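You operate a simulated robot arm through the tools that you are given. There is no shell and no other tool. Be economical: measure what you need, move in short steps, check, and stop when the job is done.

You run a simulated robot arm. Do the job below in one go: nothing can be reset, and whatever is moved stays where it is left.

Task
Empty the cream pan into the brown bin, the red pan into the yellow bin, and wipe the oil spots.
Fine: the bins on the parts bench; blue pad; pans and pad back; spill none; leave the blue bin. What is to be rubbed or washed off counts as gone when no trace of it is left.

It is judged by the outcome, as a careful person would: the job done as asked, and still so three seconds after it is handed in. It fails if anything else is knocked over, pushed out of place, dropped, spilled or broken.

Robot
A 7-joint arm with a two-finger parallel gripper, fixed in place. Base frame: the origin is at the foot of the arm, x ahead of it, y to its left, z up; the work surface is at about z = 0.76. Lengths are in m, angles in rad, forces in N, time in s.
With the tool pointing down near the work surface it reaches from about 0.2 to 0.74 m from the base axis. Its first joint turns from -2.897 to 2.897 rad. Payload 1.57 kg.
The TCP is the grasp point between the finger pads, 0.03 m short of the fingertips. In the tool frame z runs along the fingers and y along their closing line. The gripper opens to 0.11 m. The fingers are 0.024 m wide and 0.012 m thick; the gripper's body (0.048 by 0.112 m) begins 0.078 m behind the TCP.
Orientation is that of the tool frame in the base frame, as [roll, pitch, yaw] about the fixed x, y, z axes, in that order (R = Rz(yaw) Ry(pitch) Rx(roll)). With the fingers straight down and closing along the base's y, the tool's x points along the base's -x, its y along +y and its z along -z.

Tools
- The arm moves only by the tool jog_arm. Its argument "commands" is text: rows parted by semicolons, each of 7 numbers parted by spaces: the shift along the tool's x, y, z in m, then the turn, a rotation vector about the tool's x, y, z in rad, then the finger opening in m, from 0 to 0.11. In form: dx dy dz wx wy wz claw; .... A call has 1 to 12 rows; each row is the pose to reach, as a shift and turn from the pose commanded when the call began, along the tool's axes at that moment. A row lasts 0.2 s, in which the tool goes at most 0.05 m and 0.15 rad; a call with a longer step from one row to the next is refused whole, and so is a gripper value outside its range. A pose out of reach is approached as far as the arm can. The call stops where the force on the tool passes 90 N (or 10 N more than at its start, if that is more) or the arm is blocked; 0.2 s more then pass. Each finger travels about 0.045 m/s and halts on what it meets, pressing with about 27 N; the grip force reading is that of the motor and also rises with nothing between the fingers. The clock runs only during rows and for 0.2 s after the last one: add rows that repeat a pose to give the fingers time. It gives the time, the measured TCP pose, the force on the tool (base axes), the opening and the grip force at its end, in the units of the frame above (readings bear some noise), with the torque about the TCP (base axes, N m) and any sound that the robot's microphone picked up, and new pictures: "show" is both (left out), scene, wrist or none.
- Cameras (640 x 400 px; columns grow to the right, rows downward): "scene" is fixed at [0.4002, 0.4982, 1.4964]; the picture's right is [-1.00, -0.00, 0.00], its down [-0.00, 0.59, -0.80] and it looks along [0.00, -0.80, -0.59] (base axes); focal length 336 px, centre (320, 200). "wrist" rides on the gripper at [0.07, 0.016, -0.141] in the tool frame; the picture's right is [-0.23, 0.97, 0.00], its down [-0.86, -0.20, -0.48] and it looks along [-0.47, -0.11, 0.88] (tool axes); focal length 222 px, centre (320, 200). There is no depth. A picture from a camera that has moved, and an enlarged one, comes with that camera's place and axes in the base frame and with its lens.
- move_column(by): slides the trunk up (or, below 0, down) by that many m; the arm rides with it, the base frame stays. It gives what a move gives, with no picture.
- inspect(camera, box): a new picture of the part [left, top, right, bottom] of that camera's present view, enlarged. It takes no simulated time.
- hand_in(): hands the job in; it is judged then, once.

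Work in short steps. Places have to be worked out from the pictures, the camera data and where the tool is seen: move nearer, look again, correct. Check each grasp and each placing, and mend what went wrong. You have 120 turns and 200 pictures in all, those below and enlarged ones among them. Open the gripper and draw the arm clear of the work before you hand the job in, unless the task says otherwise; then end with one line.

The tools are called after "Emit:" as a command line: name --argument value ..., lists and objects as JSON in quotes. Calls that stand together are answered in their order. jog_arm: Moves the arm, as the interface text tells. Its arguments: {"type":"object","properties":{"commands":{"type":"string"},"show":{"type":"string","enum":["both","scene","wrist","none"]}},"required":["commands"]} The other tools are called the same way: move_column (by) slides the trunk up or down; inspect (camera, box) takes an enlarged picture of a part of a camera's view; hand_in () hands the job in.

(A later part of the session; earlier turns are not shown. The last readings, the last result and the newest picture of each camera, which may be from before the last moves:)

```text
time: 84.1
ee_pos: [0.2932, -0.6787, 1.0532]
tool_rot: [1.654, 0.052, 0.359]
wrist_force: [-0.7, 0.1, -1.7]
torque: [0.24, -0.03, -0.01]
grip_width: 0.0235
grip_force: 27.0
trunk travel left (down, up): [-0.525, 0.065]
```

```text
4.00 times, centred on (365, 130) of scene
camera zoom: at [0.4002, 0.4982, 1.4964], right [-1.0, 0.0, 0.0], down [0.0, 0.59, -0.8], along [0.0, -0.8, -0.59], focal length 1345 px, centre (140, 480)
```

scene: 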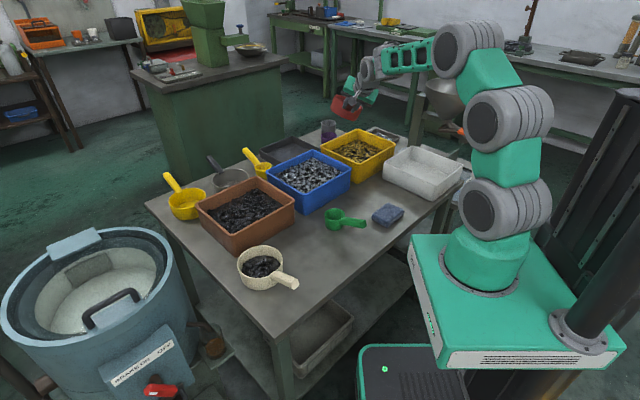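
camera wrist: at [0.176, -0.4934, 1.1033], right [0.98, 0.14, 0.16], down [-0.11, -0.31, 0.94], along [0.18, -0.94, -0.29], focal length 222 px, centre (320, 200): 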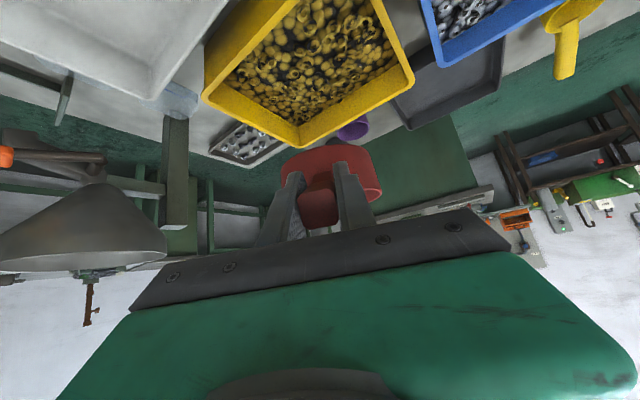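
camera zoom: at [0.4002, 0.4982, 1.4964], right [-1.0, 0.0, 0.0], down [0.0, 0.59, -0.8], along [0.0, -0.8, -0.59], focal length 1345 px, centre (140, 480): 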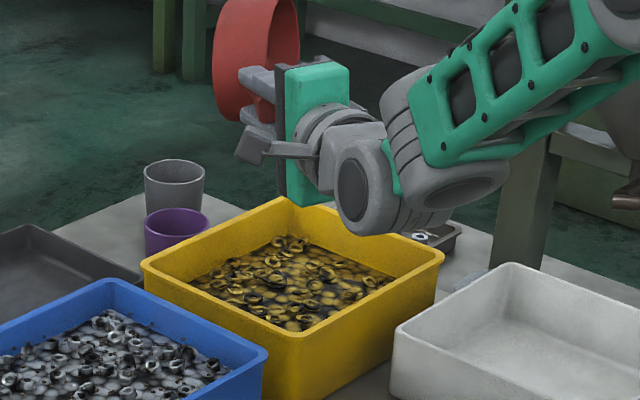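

Position held and contents are flowing into the bin. I'll continue rolling to turn the opening downward.

Emit:
jog_arm --commands "0 0 0 0 0 0.12 0;0 0 0 0 0 0.24 0;0 0 0 0 0 0.36 0;0 0 0 0 0 0.48 0;0 0 0 0 0 0.6 0;0 0 0 0 0 0.72 0;0 0 0 0 0 0.84 0;0 0 0 0 0 0.96 0;0 0 0 0 0 1.05 0"

Emit:
inspect --camera "scene" --box '[285, 80, 445, 180]'

```text
time: 86.1
ee_pos: [0.2939, -0.6774, 1.0532]
tool_rot: [1.726, -0.993, 0.223]
wrist_force: [0.0, -0.1, -3.4]
torque: [0.21, 0.09, -0.02]
grip_width: 0.0236
grip_force: 26.7
trunk travel left (down, up): [-0.525, 0.065]
camera wrist: at [0.2698, -0.543, 1.1314], right [-0.87, -0.35, 0.33], down [-0.47, 0.41, -0.78], along [0.14, -0.84, -0.52], focal length 222 px, centre (320, 200)
```

scene: 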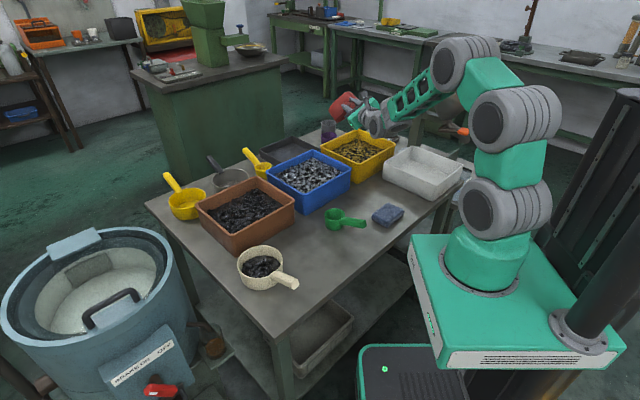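
wrist: 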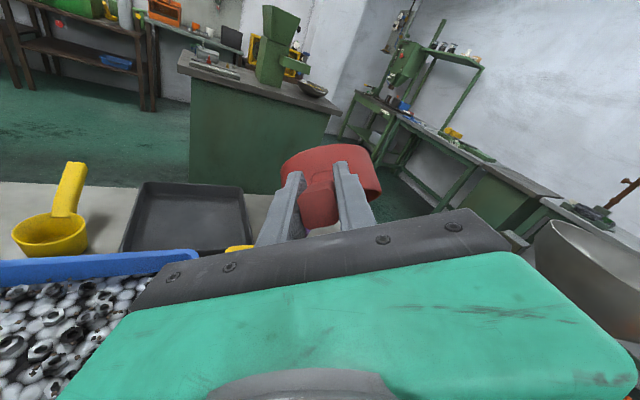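

```text
4.00 times, centred on (365, 130) of scene
camera zoom: at [0.4002, 0.4982, 1.4964], right [-1.0, 0.0, 0.0], down [0.0, 0.59, -0.8], along [0.0, -0.8, -0.59], focal length 1345 px, centre (140, 480)
```

zoom: 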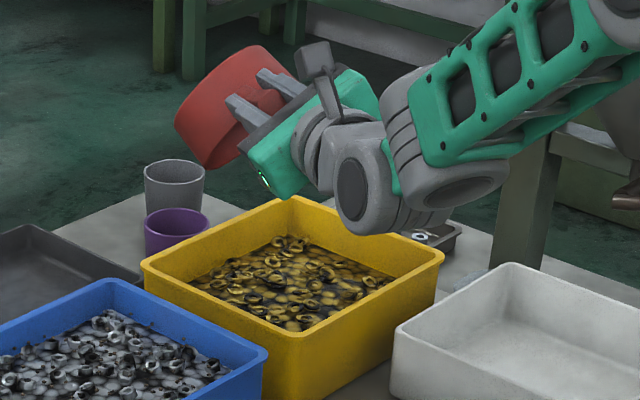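

The pan is now mostly inverted over the bin. I'll tip a bit further and shake gently to be sure it empties.

Emit:
jog_arm --commands "0 0 0 -0.08 0.125 -0.006 0;0 0 0 -0.163 0.251 -0.012 0;0 0 0 -0.163 0.251 0.1 0;0 0 0 -0.163 0.251 -0.04 0;0 0 0 -0.163 0.251 0.1 0;0 0 0 -0.163 0.251 -0.04 0;0.02 0 0 -0.163 0.251 0.05 0;-0.02 0 0 -0.163 0.251 0.05 0;0.02 0 0 -0.163 0.251 0.05 0;0 0 0 -0.163 0.251 0.05 0;0 0 0 -0.163 0.251 0.05 0"

Emit:
inspect --camera "scene" --box '[301, 80, 397, 140]'

```text
refused: row 2 steps farther than a row can; nothing moved
```

```text
6.67 times, centred on (349, 110) of scene
camera zoom: at [0.4002, 0.4982, 1.4964], right [-1.0, 0.0, 0.0], down [0.0, 0.59, -0.8], along [0.0, -0.8, -0.59], focal length 2241 px, centre (127, 800)
```

zoom: 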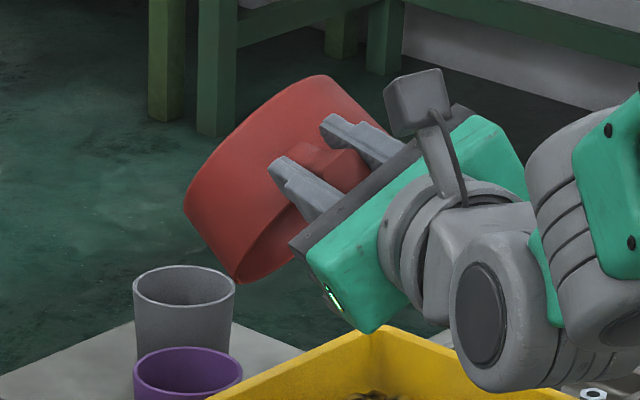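

One step was slightly too large, so I'll resend with finer steps.

Emit:
jog_arm --commands "0 0 0 -0.055 0.084 -0.004 0;0 0 0 -0.11 0.167 -0.008 0;0 0 0 -0.163 0.251 -0.012 0;0 0 0 -0.163 0.251 0.1 0;0 0 0 -0.163 0.251 -0.03 0;0 0 0 -0.163 0.251 0.1 0;0 0 0 -0.163 0.251 -0.03 0;0.02 0 0 -0.163 0.251 0.05 0;-0.02 0 0 -0.163 0.251 0.05 0;0.02 0 0 -0.163 0.251 0.05 0;0 0 0 -0.163 0.251 0.05 0;0 0 0 -0.163 0.251 0.05 0" --show "none"

Emit:
inspect --camera "scene" --box '[301, 80, 429, 160]'

```text
time: 88.7
ee_pos: [0.2924, -0.6782, 1.0497]
tool_rot: [1.16, -1.013, 0.7]
wrist_force: [0.5, 0.1, -2.0]
torque: [0.25, 0.03, 0.02]
grip_width: 0.0236
grip_force: 26.7
trunk travel left (down, up): [-0.525, 0.065]
```

```text
5.00 times, centred on (365, 120) of scene
camera zoom: at [0.4002, 0.4982, 1.4964], right [-1.0, 0.0, 0.0], down [0.0, 0.59, -0.8], along [0.0, -0.8, -0.59], focal length 1681 px, centre (95, 600)
```

zoom: 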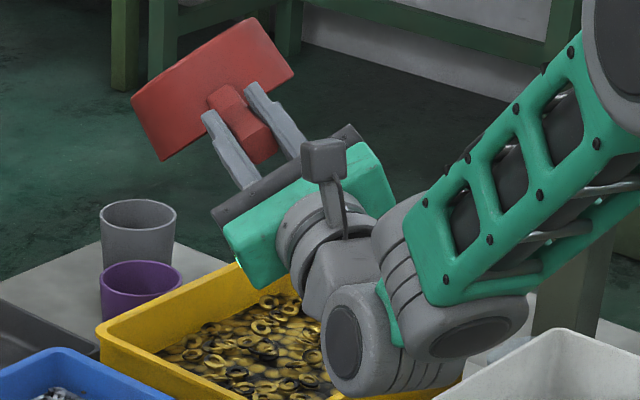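

The pan looks inverted and emptied, and the bin is visibly fuller. I'll reverse the motions step by step back to level and check inside the pan.

Emit:
jog_arm --commands "0 0 0 0.055 -0.084 -0.017 0;0 0 0 0.11 -0.167 -0.034 0;0 0 0 0.163 -0.251 -0.05 0;0 0 0 0.163 -0.251 -0.05 0" --show "none"

Emit:
jog_arm --commands "0 0 0 0 0 -0.14 0;0 0 0 0 0 -0.28 0;0 0 0 0 0 -0.42 0;0 0 0 0 0 -0.56 0;0 0 0 0 0 -0.70 0;0 0 0 0 0 -0.84 0;0 0 0 0 0 -0.98 0;0 0 0 0 0 -1.05 0" --show "none"

Emit:
jog_arm --commands "0 0 0 0.14 0 0 0;0 0 0 0.28 0 0 0;0 0 0 0.42 0 0 0;0 0 0 0.56 0 0 0;0 0 0 0.70 0 0 0" --show "none"

Emit:
jog_arm --commands "0 0 0 0 0 -0.14 0;0 0 0 0 0 -0.28 0;0 0 0 0 0 -0.42 0;0 0 0 0 0 -0.56 0;0 0 0 0 0 -0.70 0;0 0 0 0 0 -0.84 0;0 0 0 0 0 -0.98 0;0 0 0 0 0 -1.12 0;0 0 0 0 0 -1.26 0;0 0 0 0 0 -1.40 0;0 0 0 0 0 -1.5 0" --show "scene"

Emit:
inspect --camera "scene" --box '[285, 80, 445, 180]'

```text
time: 89.7
ee_pos: [0.2922, -0.6777, 1.0511]
tool_rot: [1.732, -0.993, 0.223]
wrist_force: [-0.3, -0.5, -1.6]
torque: [0.23, 0.07, -0.01]
grip_width: 0.0233
grip_force: 27.1
trunk travel left (down, up): [-0.525, 0.065]
```

```text
time: 91.5
ee_pos: [0.2935, -0.679, 1.0527]
tool_rot: [1.657, 0.054, 0.361]
wrist_force: [0.4, 0.7, -1.6]
torque: [0.22, 0.02, 0.0]
grip_width: 0.0237
grip_force: 27.0
trunk travel left (down, up): [-0.525, 0.065]
```

```text
time: 92.7
ee_pos: [0.2931, -0.678, 1.0526]
tool_rot: [2.361, 0.051, 0.359]
wrist_force: [0.4, 0.1, -2.4]
torque: [0.16, -0.01, -0.01]
grip_width: 0.0236
grip_force: 27.0
trunk travel left (down, up): [-0.525, 0.065]
```

```text
time: 95.1
ee_pos: [0.2933, -0.6785, 1.0529]
tool_rot: [-3.137, 0.788, 1.884]
wrist_force: [-0.1, 0.2, -1.2]
torque: [0.21, 0.03, 0.03]
grip_width: 0.0234
grip_force: 26.6
trunk travel left (down, up): [-0.525, 0.065]
```

scene: 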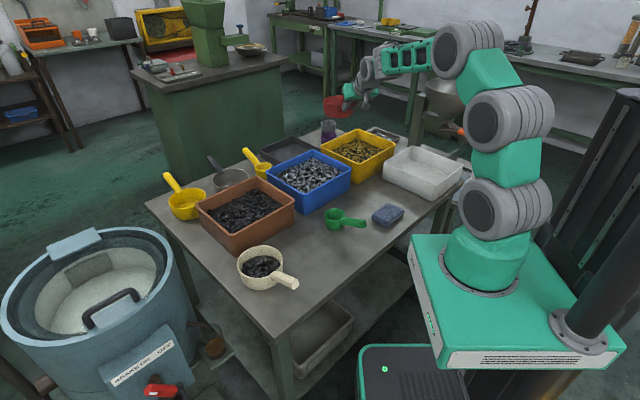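

```text
4.00 times, centred on (365, 130) of scene
camera zoom: at [0.4002, 0.4982, 1.4964], right [-1.0, 0.0, 0.0], down [0.0, 0.59, -0.8], along [0.0, -0.8, -0.59], focal length 1345 px, centre (140, 480)
```

zoom: 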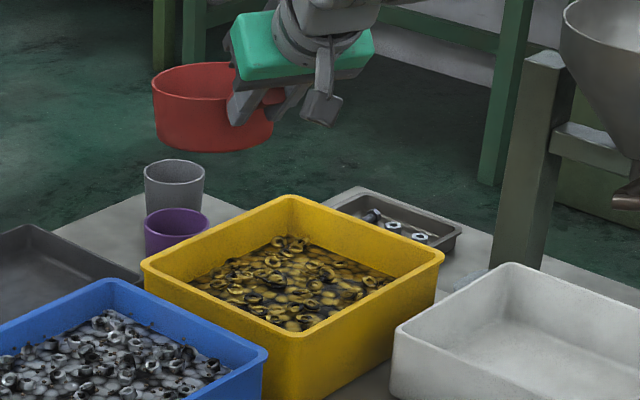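

The wrench readings dropped by a third, consistent with an empty pan. I'll carry it back toward its home spot and look inside on the way.

Emit:
jog_arm --commands "0.0237 0.0091 -0.0215 -0.0258 0 -0.0258 0;0.0475 0.0182 -0.043 -0.0515 0 -0.0515 0;0.0712 0.0272 -0.0645 -0.0773 0 -0.0773 0;0.095 0.0363 -0.086 -0.103 0 -0.103 0;0.1187 0.0454 -0.1075 -0.1288 0 -0.1288 0;0.1425 0.0545 -0.129 -0.1545 0 -0.1545 0;0.1662 0.0635 -0.1505 -0.1803 0 -0.1803 0;0.19 0.0726 -0.172 -0.206 0 -0.206 0;0.19 0.0726 -0.172 -0.206 0 -0.206 0" --show "none"

Emit:
inspect --camera "scene" --box '[285, 80, 445, 180]'

```text
time: 97.1
ee_pos: [0.2847, -0.4125, 1.0391]
tool_rot: [-3.14, 0.788, 2.173]
wrist_force: [-0.1, -0.4, -0.9]
torque: [0.15, 0.08, 0.01]
grip_width: 0.0233
grip_force: 27.3
trunk travel left (down, up): [-0.525, 0.065]
```

```text
4.00 times, centred on (365, 130) of scene
camera zoom: at [0.4002, 0.4982, 1.4964], right [-1.0, 0.0, 0.0], down [0.0, 0.59, -0.8], along [0.0, -0.8, -0.59], focal length 1345 px, centre (140, 480)
```

zoom: 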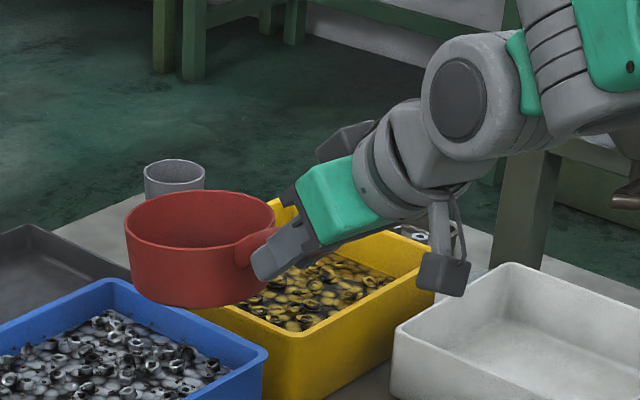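

The pan looks empty inside. I'll continue to above its home.

Emit:
jog_arm --commands "0.0141 0.025 -0.0126 -0.0166 0 -0.0166 0;0.0282 0.05 -0.0251 -0.0333 0 -0.0333 0;0.0423 0.0749 -0.0377 -0.05 0 -0.05 0;0.0564 0.1 -0.0503 -0.0665 0 -0.0665 0;0.0705 0.1249 -0.0629 -0.083 0 -0.083 0;0.0846 0.15 -0.0754 -0.1 0 -0.1 0;0.0987 0.1748 -0.088 -0.116 0 -0.116 0;0.1128 0.1998 -0.1006 -0.133 0 -0.133 0;0.1128 0.1998 -0.1006 -0.133 0 -0.133 0" --show "scene"

Emit:
inspect --camera "scene" --box '[245, 110, 405, 210]'

```text
time: 99.1
ee_pos: [0.3633, -0.1754, 1.0324]
tool_rot: [-3.137, 0.787, 2.36]
wrist_force: [-0.3, 0.2, -1.7]
torque: [0.14, 0.14, 0.02]
grip_width: 0.0235
grip_force: 27.6
trunk travel left (down, up): [-0.525, 0.065]
```

scene: 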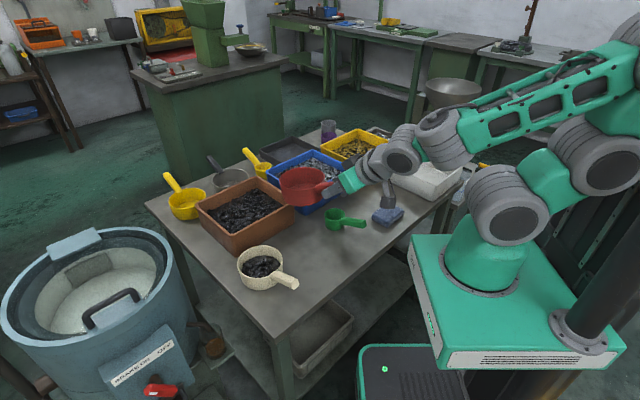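

```text
4.00 times, centred on (325, 160) of scene
camera zoom: at [0.4002, 0.4982, 1.4964], right [-1.0, 0.0, 0.0], down [0.0, 0.59, -0.8], along [0.0, -0.8, -0.59], focal length 1345 px, centre (300, 360)
```

zoom: 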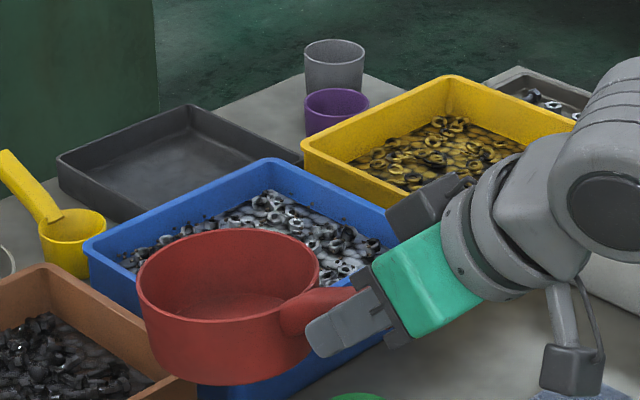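

It's clearly empty. Now I'll lower the red pan to its home.

Emit:
jog_arm --commands "0.025 0 0.025 0 0 0 0;0.05 0 0.05 0 0 0 0;0.075 0 0.075 0 0 0 0;0.1 0 0.1 0 0 0 0;0.12 0 0.12 0 0 0 0;0.133 0 0.133 0 0 0 0;0.141 0 0.141 0 0 0 0;0.145 0 0.145 0 0 0 0;0.145 0 0.145 0 0 0 0" --show "none"

Emit:
inspect --camera "scene" --box '[225, 200, 385, 300]'

```text
time: 101.1
ee_pos: [0.364, -0.1745, 0.8263]
tool_rot: [-3.138, 0.788, 2.36]
wrist_force: [-1.9, 1.2, 13.2]
torque: [-0.52, -0.55, 0.02]
grip_width: 0.0237
grip_force: 26.8
trunk travel left (down, up): [-0.525, 0.065]
```

```text
4.00 times, centred on (305, 250) of scene
camera zoom: at [0.4002, 0.4982, 1.4964], right [-1.0, 0.0, 0.0], down [0.0, 0.59, -0.8], along [0.0, -0.8, -0.59], focal length 1345 px, centre (380, 0)
```

zoom: 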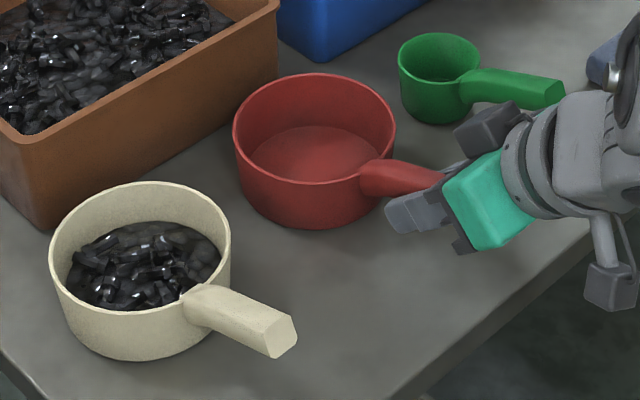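

It's resting on the table about 5 mm off its original spot. I'll nudge it, release and rise.

Emit:
jog_arm --commands "-0.003 0 -0.003 0 0 0 0;0.001 0.002 -0.0065 0 0 0 0;0.0025 0.002 -0.005 0 0 0 0;0.0025 0.002 -0.005 0 0 0 0.02;0.0025 0.002 -0.005 0 0 0 0.04;0.0025 0.002 -0.005 0 0 0 0.06;0.0025 0.002 -0.005 0 0 0 0.075;0.0025 0.002 -0.005 0 0 0 0.075;-0.018 0.002 -0.025 0 0 0 0.075;-0.048 0.002 -0.055 0 0 0 0.075;-0.078 0.002 -0.085 0 0 0 0.075;-0.098 0.002 -0.105 0 0 0 0.075" --show "scene"

Emit:
inspect --camera "scene" --box '[225, 200, 385, 300]'

```text
time: 103.7
ee_pos: [0.3613, -0.1721, 0.9688]
tool_rot: [-3.138, 0.787, 2.362]
wrist_force: [-0.4, -1.1, 0.2]
torque: [-0.03, -0.01, -0.02]
grip_width: 0.0751
grip_force: 0.0
trunk travel left (down, up): [-0.525, 0.065]
```

scene: 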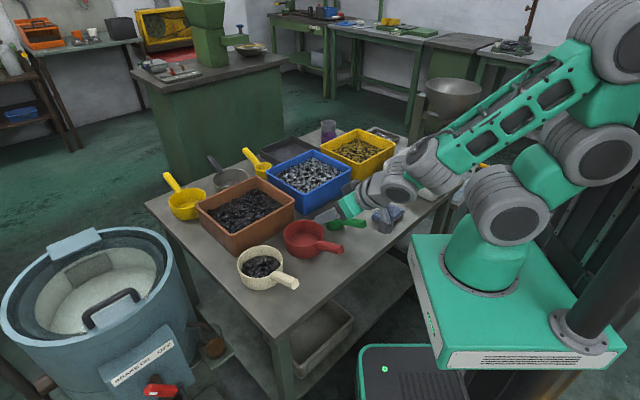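

```text
4.00 times, centred on (305, 250) of scene
camera zoom: at [0.4002, 0.4982, 1.4964], right [-1.0, 0.0, 0.0], down [0.0, 0.59, -0.8], along [0.0, -0.8, -0.59], focal length 1345 px, centre (380, 0)
```

zoom: 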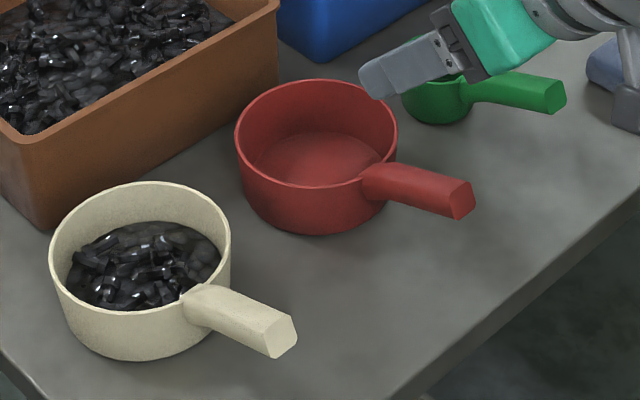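

The red pan is back exactly at its original place. The cream pan's handle is parallel, offset by (0.115, 0.115), so I'll slide over it at the same 45° posture.

Emit:
jog_arm --commands "0 0.041 0 0 0 0 0.075;0 0.082 0 0 0 0 0.075;0 0.123 0 0 0 0 0.075;-0.001 0.163 0.001 0 0 0 0.075;-0.001 0.163 0.001 0 0 0 0.075"

Emit:
inspect --camera "wrist" --box '[200, 0, 440, 150]'

```text
time: 104.9
ee_pos: [0.4765, -0.0546, 0.967]
tool_rot: [-3.14, 0.787, 2.362]
wrist_force: [0.3, -0.3, -0.4]
torque: [0.03, 0.0, -0.02]
grip_width: 0.0751
grip_force: 0.1
trunk travel left (down, up): [-0.525, 0.065]
camera wrist: at [0.3844, 0.0632, 1.0183], right [0.8, 0.58, 0.16], down [0.05, -0.33, 0.94], along [0.6, -0.75, -0.29], focal length 222 px, centre (320, 200)
```

scene: 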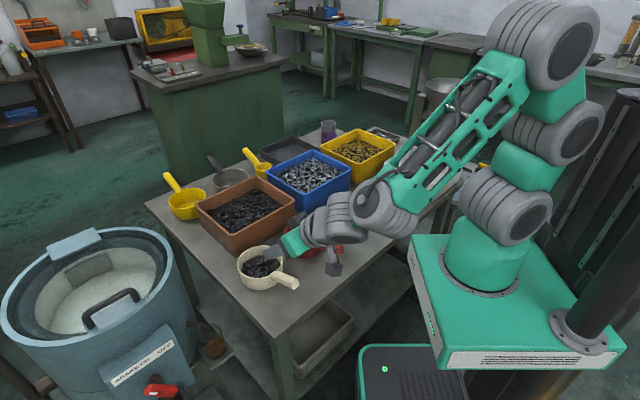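
wrist: 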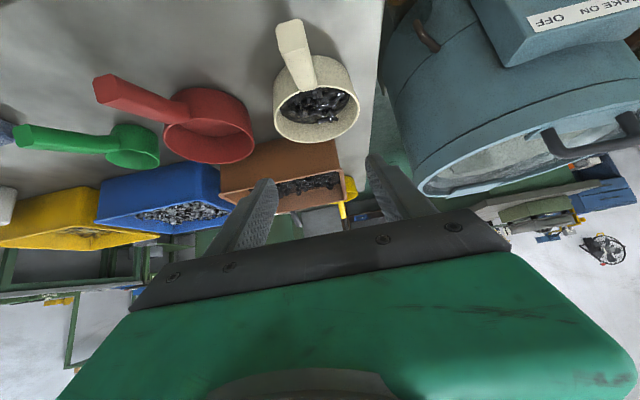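

```text
2.67 times, centred on (320, 75) of wrist
camera zoom: at [0.3844, 0.0632, 1.0183], right [0.8, 0.58, 0.16], down [0.05, -0.33, 0.94], along [0.6, -0.75, -0.29], focal length 592 px, centre (320, 533)
```

zoom: 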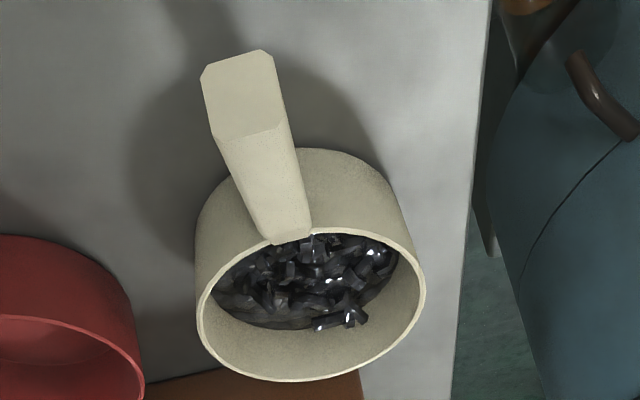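

The cream handle is aligned within a few mm. I'll descend vertically.

Emit:
jog_arm --commands "0.025 0.001 0.025 0 0 0 0.075;0.05 0.001 0.05 0 0 0 0.075;0.075 0.001 0.075 0 0 0 0.075;0.09 0.001 0.09 0 0 0 0.075;0.1004 0.001 0.1004 0 0 0 0.075;0.1004 0.001 0.1004 0 0 0 0.075" --show "wrist"

Emit:
inspect --camera "scene" --box '[225, 200, 385, 300]'

```text
time: 106.3
ee_pos: [0.4792, -0.0552, 0.8262]
tool_rot: [-3.137, 0.788, 2.362]
wrist_force: [-0.5, 0.6, 0.7]
torque: [-0.01, -0.03, -0.01]
grip_width: 0.075
grip_force: 0.0
trunk travel left (down, up): [-0.525, 0.065]
camera wrist: at [0.3862, 0.0616, 0.8766], right [0.8, 0.58, 0.16], down [0.05, -0.33, 0.94], along [0.6, -0.75, -0.29], focal length 222 px, centre (320, 200)
```

wrist: 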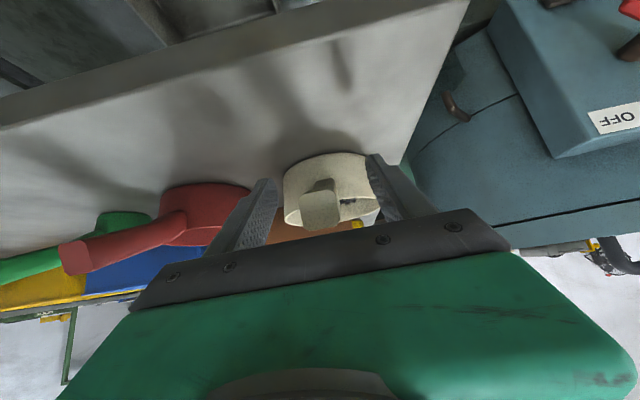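

```text
4.00 times, centred on (305, 250) of scene
camera zoom: at [0.4002, 0.4982, 1.4964], right [-1.0, 0.0, 0.0], down [0.0, 0.59, -0.8], along [0.0, -0.8, -0.59], focal length 1345 px, centre (380, 0)
```

zoom: 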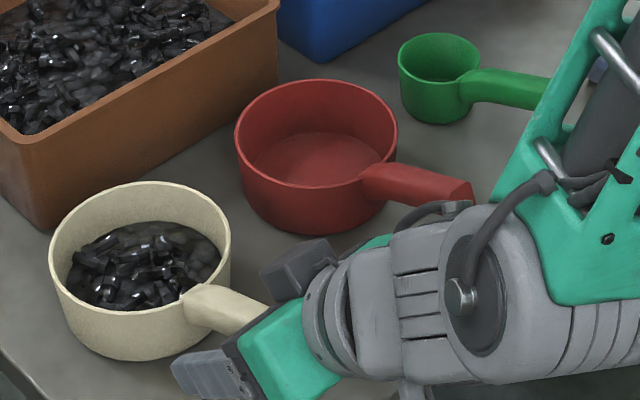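

Centered, so I'll close on the cream handle.

Emit:
jog_arm --commands "0 0 0 0 0 0 0.05;0 0 0 0 0 0 0.03;0 0 0 0 0 0 0;0 0 0 0 0 0 0;0 0 0 0 0 0 0;0 0 0 0 0 0 0;0 0 0 0 0 0 0" --show "none"

Emit:
inspect --camera "scene" --box '[225, 200, 385, 300]'

```text
time: 107.9
ee_pos: [0.4806, -0.0555, 0.8256]
tool_rot: [-3.137, 0.786, 2.362]
wrist_force: [-0.2, -0.4, 0.1]
torque: [0.0, -0.08, 0.03]
grip_width: 0.0234
grip_force: 26.7
trunk travel left (down, up): [-0.525, 0.065]
```

```text
4.00 times, centred on (305, 250) of scene
camera zoom: at [0.4002, 0.4982, 1.4964], right [-1.0, 0.0, 0.0], down [0.0, 0.59, -0.8], along [0.0, -0.8, -0.59], focal length 1345 px, centre (380, 0)
```

zoom: 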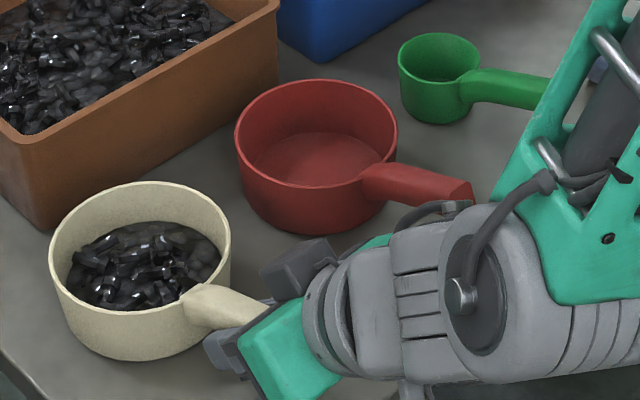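

Gripped without moving the pan; its home TCP is (0.4806, -0.0555, 0.8256). I'll lift gently.

Emit:
jog_arm --commands "-0.005 0 -0.005 0 0 0 0;-0.014 0 -0.014 0 0 0 0;-0.03 0 -0.03 0 0 0 0;-0.05 0 -0.05 0 0 0 0;-0.07 0 -0.07 0 0 0 0;-0.09 0 -0.09 0 0 0 0;-0.11 0 -0.11 0 0 0 0;-0.13 0 -0.13 0 0 0 0;-0.155 0 -0.155 0 0 0 0;-0.155 0 -0.155 0 0 0 0" --show "scene"

Emit:
inspect --camera "scene" --box '[165, 120, 357, 240]'

```text
time: 110.1
ee_pos: [0.4784, -0.0541, 1.0459]
tool_rot: [-3.138, 0.785, 2.361]
wrist_force: [1.2, 0.1, -3.7]
torque: [0.27, 0.22, -0.01]
grip_width: 0.0233
grip_force: 27.2
trunk travel left (down, up): [-0.525, 0.065]
```

scene: 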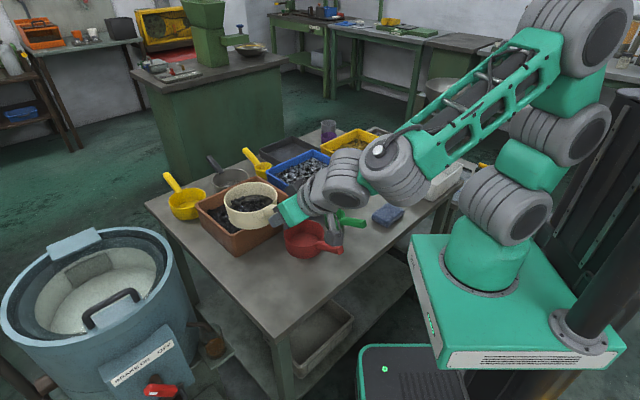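

```text
3.33 times, centred on (261, 180) of scene
camera zoom: at [0.4002, 0.4982, 1.4964], right [-1.0, 0.0, 0.0], down [0.0, 0.59, -0.8], along [0.0, -0.8, -0.59], focal length 1121 px, centre (517, 267)
```

zoom: 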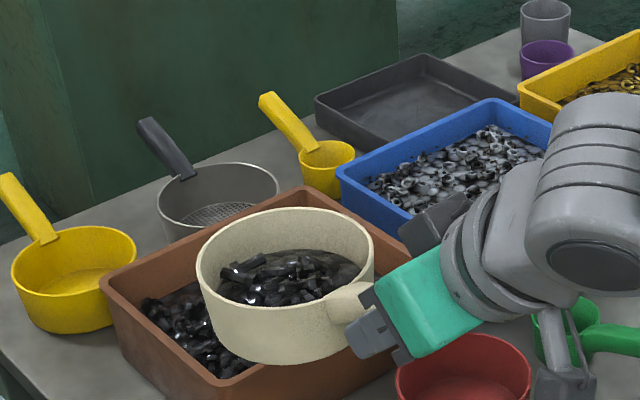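

It's level. I'll move over the brown bin (centre about (0.637, -0.364)), placing the TCP at (0.611, -0.268) so the same roll pours into its middle.

Emit:
jog_arm --commands "-0.0162 -0.0053 0.0153 -0.0167 0 -0.0167 0;-0.0324 -0.0106 0.0305 -0.0335 0 -0.0335 0;-0.0485 -0.016 0.0458 -0.05 0 -0.05 0;-0.0647 -0.0213 0.0611 -0.067 0 -0.067 0;-0.0809 -0.0266 0.0764 -0.0836 0 -0.0836 0;-0.0971 -0.0319 0.0916 -0.1 0 -0.1 0;-0.1133 -0.0372 0.1069 -0.117 0 -0.117 0;-0.1295 -0.0425 0.1222 -0.134 0 -0.134 0;-0.1456 -0.0479 0.1375 -0.15 0 -0.15 0;-0.1618 -0.0532 0.1527 -0.167 0 -0.167 0;-0.178 -0.0585 0.168 -0.184 0 -0.184 0;-0.178 -0.0585 0.168 -0.184 0 -0.184 0"

Emit:
inspect --camera "scene" --box '[165, 110, 357, 230]'

```text
time: 112.7
ee_pos: [0.613, -0.2687, 1.0533]
tool_rot: [-3.138, 0.785, 2.622]
wrist_force: [-0.8, 0.3, -2.9]
torque: [0.2, 0.3, 0.02]
grip_width: 0.0235
grip_force: 26.6
trunk travel left (down, up): [-0.525, 0.065]
camera wrist: at [0.4925, -0.1793, 1.1038], right [0.63, 0.76, 0.16], down [0.13, -0.3, 0.94], along [0.77, -0.57, -0.29], focal length 222 px, centre (320, 200)
```

scene: 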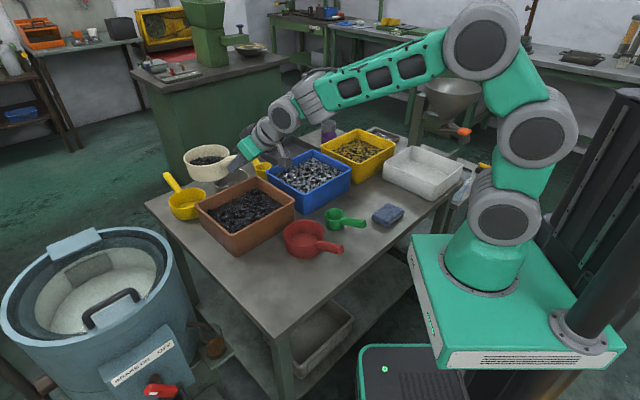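
wrist: 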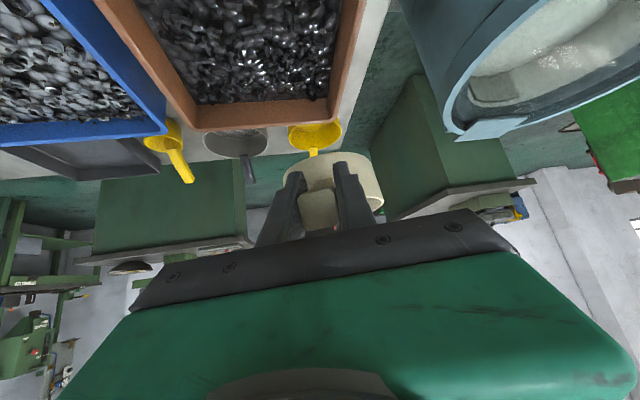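

```text
3.33 times, centred on (261, 170) of scene
camera zoom: at [0.4002, 0.4982, 1.4964], right [-1.0, 0.0, 0.0], down [0.0, 0.59, -0.8], along [0.0, -0.8, -0.59], focal length 1121 px, centre (517, 300)
```

zoom: 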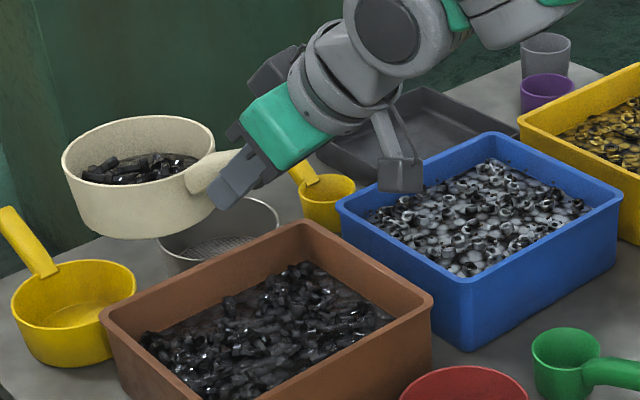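

The bin corners check out. I'll roll in the same way as before, first to about 35°.

Emit:
jog_arm --commands "0 0 0 0 0 0.12 0;0 0 0 0 0 0.24 0;0 0 0 0 0 0.36 0;0 0 0 0 0 0.48 0;0 0 0 0 0 0.6 0;0 0 0 0 0 0.72 0;0 0 0 0 0 0.84 0" --show "none"

Emit:
inspect --camera "scene" --box '[165, 110, 357, 230]'

```text
time: 114.3
ee_pos: [0.6109, -0.269, 1.0523]
tool_rot: [2.504, 0.491, 1.611]
wrist_force: [0.3, -0.3, -2.8]
torque: [0.27, 0.2, 0.0]
grip_width: 0.0238
grip_force: 26.6
trunk travel left (down, up): [-0.525, 0.065]
```

```text
3.33 times, centred on (261, 170) of scene
camera zoom: at [0.4002, 0.4982, 1.4964], right [-1.0, 0.0, 0.0], down [0.0, 0.59, -0.8], along [0.0, -0.8, -0.59], focal length 1121 px, centre (517, 300)
```

zoom: 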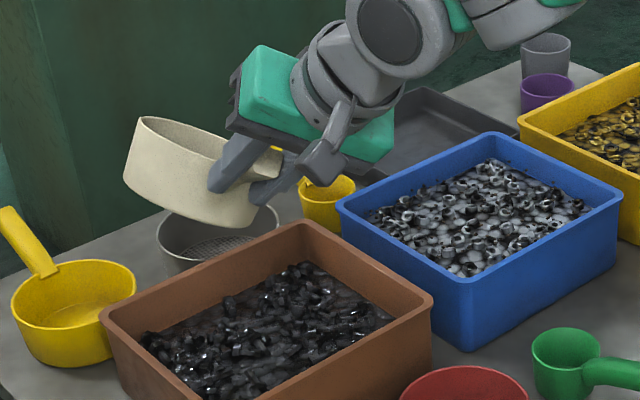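

The lip is over the bin's centre. I'll continue to about 85° of roll.

Emit:
jog_arm --commands "0 0 0 0 0 0.1 0;0 0 0 0 0 0.2 0;0 0 0 0 0 0.3 0;0 0 0 0 0 0.4 0;0 0 0 0 0 0.5 0;0 0 0 0 0 0.6 0;0 0 0 0 0 0.66 0" --show "none"

Emit:
inspect --camera "scene" --box '[165, 110, 357, 230]'

```text
time: 115.9
ee_pos: [0.6119, -0.2691, 1.0527]
tool_rot: [2.359, 0.052, 1.098]
wrist_force: [0.3, 0.5, -3.7]
torque: [0.27, 0.14, -0.01]
grip_width: 0.0236
grip_force: 27.5
trunk travel left (down, up): [-0.525, 0.065]
```

```text
3.33 times, centred on (261, 170) of scene
camera zoom: at [0.4002, 0.4982, 1.4964], right [-1.0, 0.0, 0.0], down [0.0, 0.59, -0.8], along [0.0, -0.8, -0.59], focal length 1121 px, centre (517, 300)
```

zoom: 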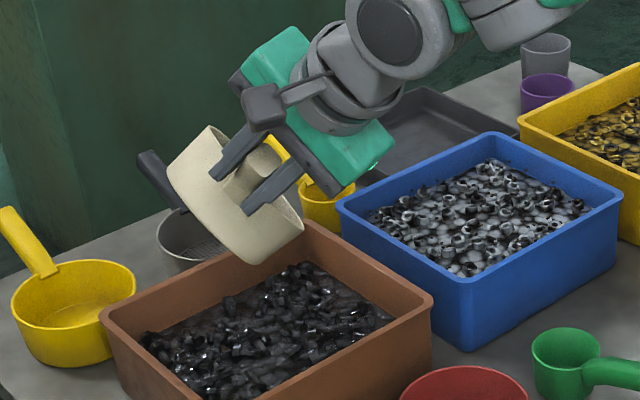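

The lip is centred. I'll raise the tool toward horizontal.

Emit:
jog_arm --commands "0 0 0 -0.1 0 0 0;0 0 0 -0.2 0 0 0;0 0 0 -0.3 0 0 0;0 0 0 -0.4 0 0 0;0 0 0 -0.5 0 0 0;0 0 0 -0.6 0 0 0;0 0 0 -0.7 0 0 0;0 0 0 -0.7 0 0 0" --show "none"

Emit:
inspect --camera "scene" --box '[165, 110, 357, 230]'

```text
time: 117.7
ee_pos: [0.6121, -0.2683, 1.0528]
tool_rot: [1.655, 0.051, 1.098]
wrist_force: [-0.9, 0.4, -2.3]
torque: [0.19, 0.14, -0.03]
grip_width: 0.0235
grip_force: 27.3
trunk travel left (down, up): [-0.525, 0.065]
```

```text
3.33 times, centred on (261, 170) of scene
camera zoom: at [0.4002, 0.4982, 1.4964], right [-1.0, 0.0, 0.0], down [0.0, 0.59, -0.8], along [0.0, -0.8, -0.59], focal length 1121 px, centre (517, 300)
```

zoom: 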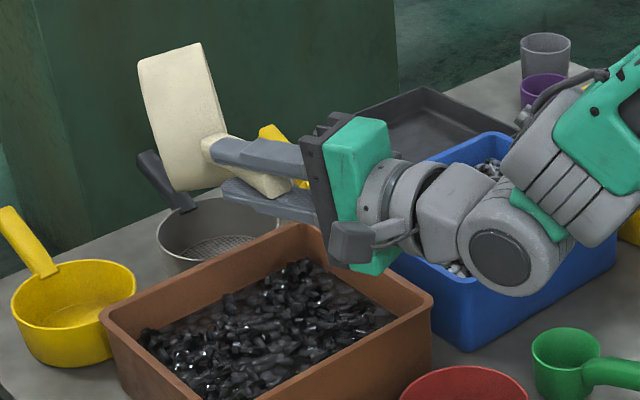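

Contents are flowing out. I'll continue the roll to invert the pan.

Emit:
jog_arm --commands "0 0 0 0 0 0.12 0;0 0 0 0 0 0.24 0;0 0 0 0 0 0.36 0;0 0 0 0 0 0.48 0;0 0 0 0 0 0.6 0;0 0 0 0 0 0.72 0;0 0 0 0 0 0.84 0;0 0 0 0 0 0.96 0;0 0 0 0 0 1.05 0;0 0 0 0 0 1.05 0" --show "none"

Emit:
inspect --camera "scene" --box '[165, 110, 357, 230]'

```text
time: 119.9
ee_pos: [0.6104, -0.2684, 1.0532]
tool_rot: [1.73, -0.994, 0.96]
wrist_force: [-0.8, -0.6, -2.6]
torque: [0.14, 0.16, -0.04]
grip_width: 0.0234
grip_force: 27.7
trunk travel left (down, up): [-0.525, 0.065]
```

```text
3.33 times, centred on (261, 170) of scene
camera zoom: at [0.4002, 0.4982, 1.4964], right [-1.0, 0.0, 0.0], down [0.0, 0.59, -0.8], along [0.0, -0.8, -0.59], focal length 1121 px, centre (517, 300)
```

zoom: 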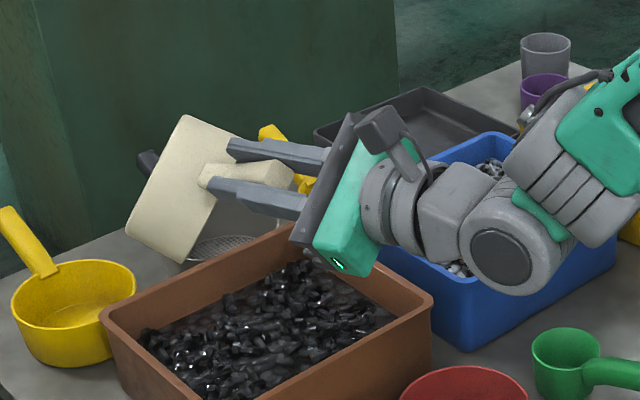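

The pan's lip is still within the bin's outline. I'll do the same final tip and gentle shake.

Emit:
jog_arm --commands "0 0 0 -0.055 0.084 -0.004 0;0 0 0 -0.11 0.167 -0.008 0;0 0 0 -0.163 0.251 -0.012 0;0 0 0 -0.163 0.251 0.1 0;0 0 0 -0.163 0.251 -0.03 0;0 0 0 -0.163 0.251 0.1 0;0 0 0 -0.163 0.251 -0.03 0;0.02 0 0 -0.163 0.251 0.05 0;-0.02 0 0 -0.163 0.251 0.05 0;0.02 0 0 -0.163 0.251 0.05 0;0 0 0 -0.163 0.251 0.05 0;0 0 0 -0.163 0.251 0.05 0" --show "none"

Emit:
inspect --camera "scene" --box '[165, 110, 357, 230]'

```text
time: 122.5
ee_pos: [0.6116, -0.2671, 1.0522]
tool_rot: [1.161, -1.011, 1.435]
wrist_force: [0.0, -0.5, -2.7]
torque: [0.15, 0.15, 0.01]
grip_width: 0.0233
grip_force: 27.5
trunk travel left (down, up): [-0.525, 0.065]
```

```text
3.33 times, centred on (261, 170) of scene
camera zoom: at [0.4002, 0.4982, 1.4964], right [-1.0, 0.0, 0.0], down [0.0, 0.59, -0.8], along [0.0, -0.8, -0.59], focal length 1121 px, centre (517, 300)
```

zoom: 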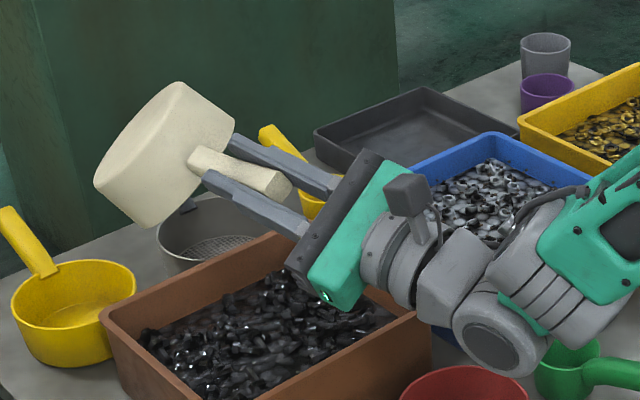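

I'll reverse the motions back to level and check.

Emit:
jog_arm --commands "0 0 0 0.055 -0.084 -0.017 0;0 0 0 0.11 -0.167 -0.034 0;0 0 0 0.163 -0.251 -0.05 0;0 0 0 0.163 -0.251 -0.05 0" --show "none"

Emit:
jog_arm --commands "0 0 0 0 0 -0.14 0;0 0 0 0 0 -0.28 0;0 0 0 0 0 -0.42 0;0 0 0 0 0 -0.56 0;0 0 0 0 0 -0.70 0;0 0 0 0 0 -0.84 0;0 0 0 0 0 -0.98 0;0 0 0 0 0 -1.05 0" --show "none"

Emit:
jog_arm --commands "0 0 0 0.14 0 0 0;0 0 0 0.28 0 0 0;0 0 0 0.42 0 0 0;0 0 0 0.56 0 0 0;0 0 0 0.70 0 0 0" --show "none"

Emit:
jog_arm --commands "0 0 0 0 0 -0.14 0;0 0 0 0 0 -0.28 0;0 0 0 0 0 -0.42 0;0 0 0 0 0 -0.56 0;0 0 0 0 0 -0.70 0;0 0 0 0 0 -0.84 0;0 0 0 0 0 -0.98 0;0 0 0 0 0 -1.12 0;0 0 0 0 0 -1.26 0;0 0 0 0 0 -1.40 0;0 0 0 0 0 -1.5 0" --show "none"

Emit:
inspect --camera "scene" --box '[165, 110, 357, 230]'

```text
time: 123.5
ee_pos: [0.6117, -0.268, 1.0532]
tool_rot: [1.732, -0.991, 0.959]
wrist_force: [0.1, 0.0, -1.6]
torque: [0.12, 0.18, 0.01]
grip_width: 0.0235
grip_force: 26.9
trunk travel left (down, up): [-0.525, 0.065]
```

```text
time: 125.3
ee_pos: [0.6113, -0.2682, 1.053]
tool_rot: [1.655, 0.053, 1.097]
wrist_force: [-0.9, -0.3, -1.7]
torque: [0.19, 0.16, 0.03]
grip_width: 0.0236
grip_force: 27.4
trunk travel left (down, up): [-0.525, 0.065]
```

```text
time: 126.5
ee_pos: [0.6122, -0.268, 1.052]
tool_rot: [2.359, 0.052, 1.097]
wrist_force: [0.3, 0.4, -2.1]
torque: [0.19, 0.13, 0.0]
grip_width: 0.0237
grip_force: 26.5
trunk travel left (down, up): [-0.525, 0.065]
```

```text
time: 128.9
ee_pos: [0.6108, -0.2689, 1.0534]
tool_rot: [-3.138, 0.785, 2.625]
wrist_force: [-0.1, 0.2, -2.2]
torque: [0.13, 0.18, 0.0]
grip_width: 0.0232
grip_force: 27.0
trunk travel left (down, up): [-0.525, 0.065]
```

```text
3.33 times, centred on (261, 170) of scene
camera zoom: at [0.4002, 0.4982, 1.4964], right [-1.0, 0.0, 0.0], down [0.0, 0.59, -0.8], along [0.0, -0.8, -0.59], focal length 1121 px, centre (517, 300)
```

zoom: 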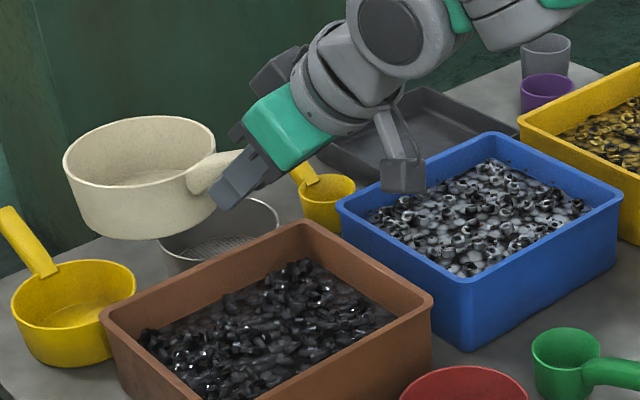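

The cream pan is empty and nothing was spilled. I'll carry it back above its home.

Emit:
jog_arm --commands "0.02 0.0152 -0.0187 0.0233 0 0.0233 0;0.0399 0.0304 -0.0374 0.0465 0 0.0465 0;0.0598 0.0456 -0.0561 0.07 0 0.07 0;0.0798 0.0608 -0.0748 0.093 0 0.093 0;0.0997 0.0759 -0.0934 0.116 0 0.116 0;0.1196 0.0911 -0.1121 0.1395 0 0.1395 0;0.1396 0.1063 -0.1308 0.163 0 0.163 0;0.1595 0.1215 -0.1495 0.186 0 0.186 0;0.1595 0.1215 -0.1495 0.186 0 0.186 0" --show "none"

```text
time: 130.9
ee_pos: [0.483, -0.0523, 1.0442]
tool_rot: [-3.137, 0.787, 2.356]
wrist_force: [-0.3, -0.9, -2.8]
torque: [0.18, 0.14, 0.0]
grip_width: 0.0235
grip_force: 26.8
trunk travel left (down, up): [-0.525, 0.065]
```

Now I'll lower it straight down onto its home spot.

Emit:
jog_arm --commands "0.025 -0.004 0.025 -0.004 0 -0.004 0;0.05 -0.004 0.05 -0.004 0 -0.004 0;0.075 -0.004 0.075 -0.004 0 -0.004 0;0.1 -0.004 0.1 -0.004 0 -0.004 0;0.12 -0.004 0.12 -0.004 0 -0.004 0;0.138 -0.004 0.138 -0.004 0 -0.004 0;0.147 -0.004 0.147 -0.004 0 -0.004 0;0.152 -0.004 0.152 -0.004 0 -0.004 0;0.152 -0.004 0.152 -0.004 0 -0.004 0" --show "none"

Emit:
inspect --camera "scene" --box '[225, 200, 385, 300]'

```text
time: 132.9
ee_pos: [0.4804, -0.0574, 0.8285]
tool_rot: [-3.138, 0.786, 2.361]
wrist_force: [0.2, 0.4, -1.6]
torque: [0.16, 0.12, -0.02]
grip_width: 0.0237
grip_force: 27.2
trunk travel left (down, up): [-0.525, 0.065]
```

```text
4.00 times, centred on (305, 250) of scene
camera zoom: at [0.4002, 0.4982, 1.4964], right [-1.0, 0.0, 0.0], down [0.0, 0.59, -0.8], along [0.0, -0.8, -0.59], focal length 1345 px, centre (380, 0)
```

zoom: 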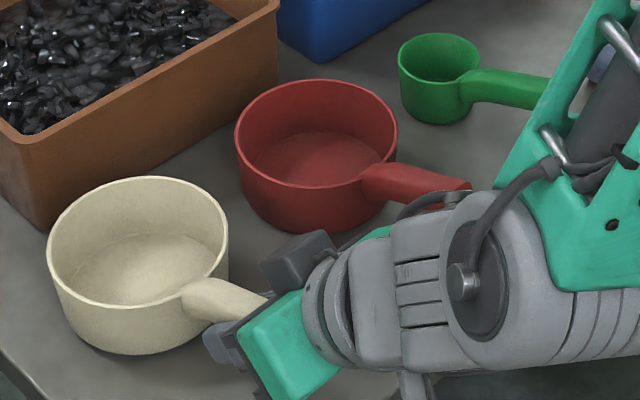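

It's about 3 mm above the table and about 2 mm off. I'll correct that, release and rise straight up.

Emit:
jog_arm --commands "0.0045 0 0.0005 0 0 0 0;0.0045 0 0.0005 0 0 0 0;0.0045 0 0.0005 0 0 0 0.02;0.0045 0 0.0005 0 0 0 0.04;0.0045 0 0.0005 0 0 0 0.06;0.0045 0 0.0005 0 0 0 0.075;0.0045 0 0.0005 0 0 0 0.075;-0.016 0 -0.02 0 0 0 0.075;-0.046 0 -0.05 0 0 0 0.075;-0.076 0 -0.08 0 0 0 0.075;-0.106 0 -0.11 0 0 0 0.075;-0.136 0 -0.14 0 0 0 0.075" --show "none"

Emit:
inspect --camera "scene" --box '[225, 200, 385, 300]'

```text
time: 135.5
ee_pos: [0.4756, -0.0545, 1.0258]
tool_rot: [-3.138, 0.786, 2.364]
wrist_force: [0.1, -0.8, -0.3]
torque: [-0.02, -0.01, 0.04]
grip_width: 0.0751
grip_force: 0.0
trunk travel left (down, up): [-0.525, 0.065]
```

```text
4.00 times, centred on (305, 250) of scene
camera zoom: at [0.4002, 0.4982, 1.4964], right [-1.0, 0.0, 0.0], down [0.0, 0.59, -0.8], along [0.0, -0.8, -0.59], focal length 1345 px, centre (380, 0)
```

zoom: 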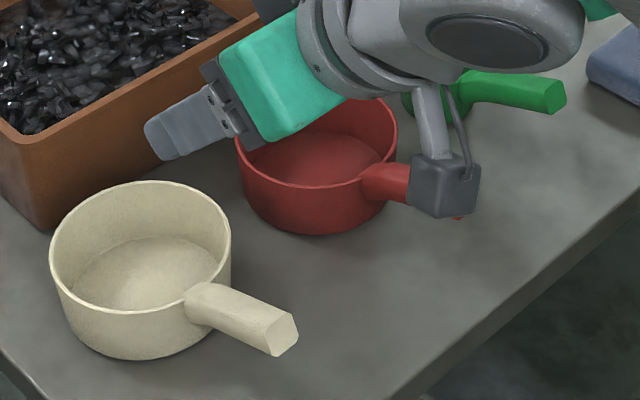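

Both pans are back. I'll raise the arm clear and inspect the whole bench for spills.

Emit:
jog_arm --commands "-0.03 0 -0.03 0 0 0 0.075;-0.06 0 -0.06 0 0 0 0.075;-0.085 0 -0.095 0 0 0 0.075;-0.1 0 -0.13 0 0 0 0.075;-0.11 0 -0.16 0 0 0 0.075"

Emit:
inspect --camera "scene" --box '[140, 110, 480, 322]'

Emit:
inspect --camera "scene" --box '[300, 110, 480, 222]'

```text
time: 136.7
ee_pos: [0.4494, -0.0263, 1.216]
tool_rot: [-3.137, 0.786, 2.362]
wrist_force: [0.4, -0.9, 0.6]
torque: [-0.03, 0.0, 0.01]
grip_width: 0.0752
grip_force: 0.0
trunk travel left (down, up): [-0.525, 0.065]
camera wrist: at [0.3564, 0.0892, 1.2653], right [0.8, 0.58, 0.16], down [0.05, -0.33, 0.94], along [0.6, -0.75, -0.29], focal length 222 px, centre (320, 200)
```

scene: 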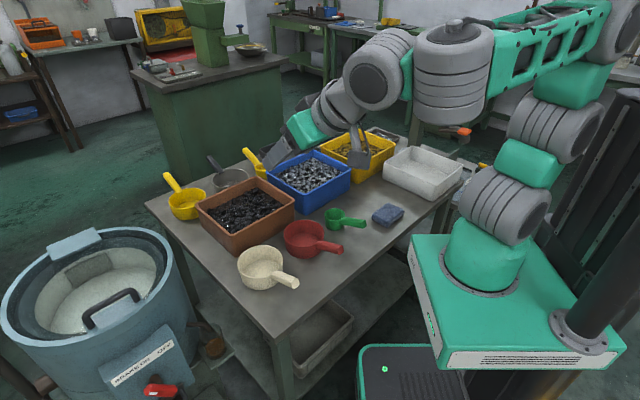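
wrist: 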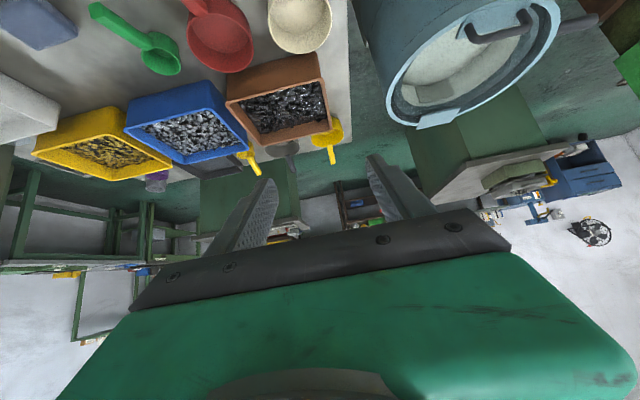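

```text
1.88 times, centred on (310, 216) of scene
camera zoom: at [0.4002, 0.4982, 1.4964], right [-1.0, 0.0, 0.0], down [0.0, 0.59, -0.8], along [0.0, -0.8, -0.59], focal length 633 px, centre (339, 170)
```

zoom: 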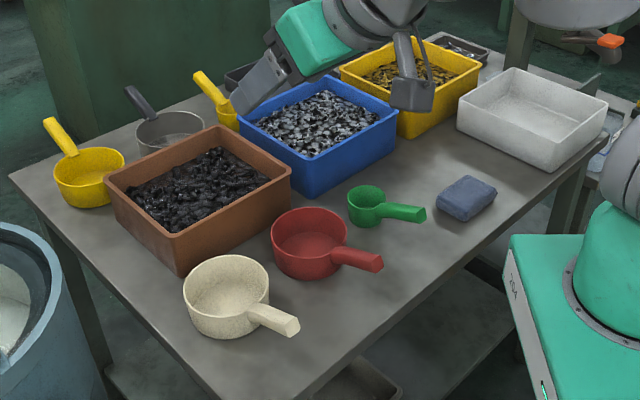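

```text
3.56 times, centred on (390, 166) of scene
camera zoom: at [0.4002, 0.4982, 1.4964], right [-1.0, 0.0, 0.0], down [0.0, 0.59, -0.8], along [0.0, -0.8, -0.59], focal length 1195 px, centre (71, 321)
```

zoom: 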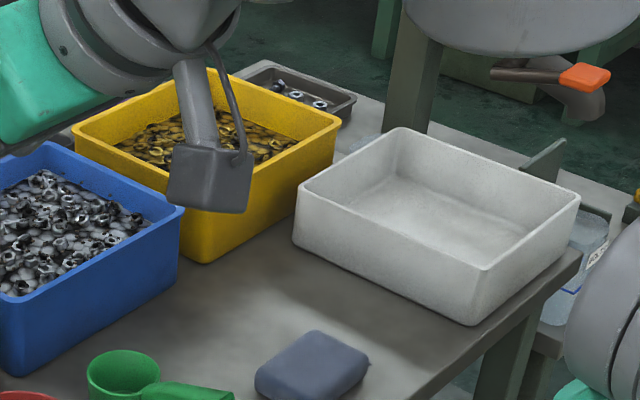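

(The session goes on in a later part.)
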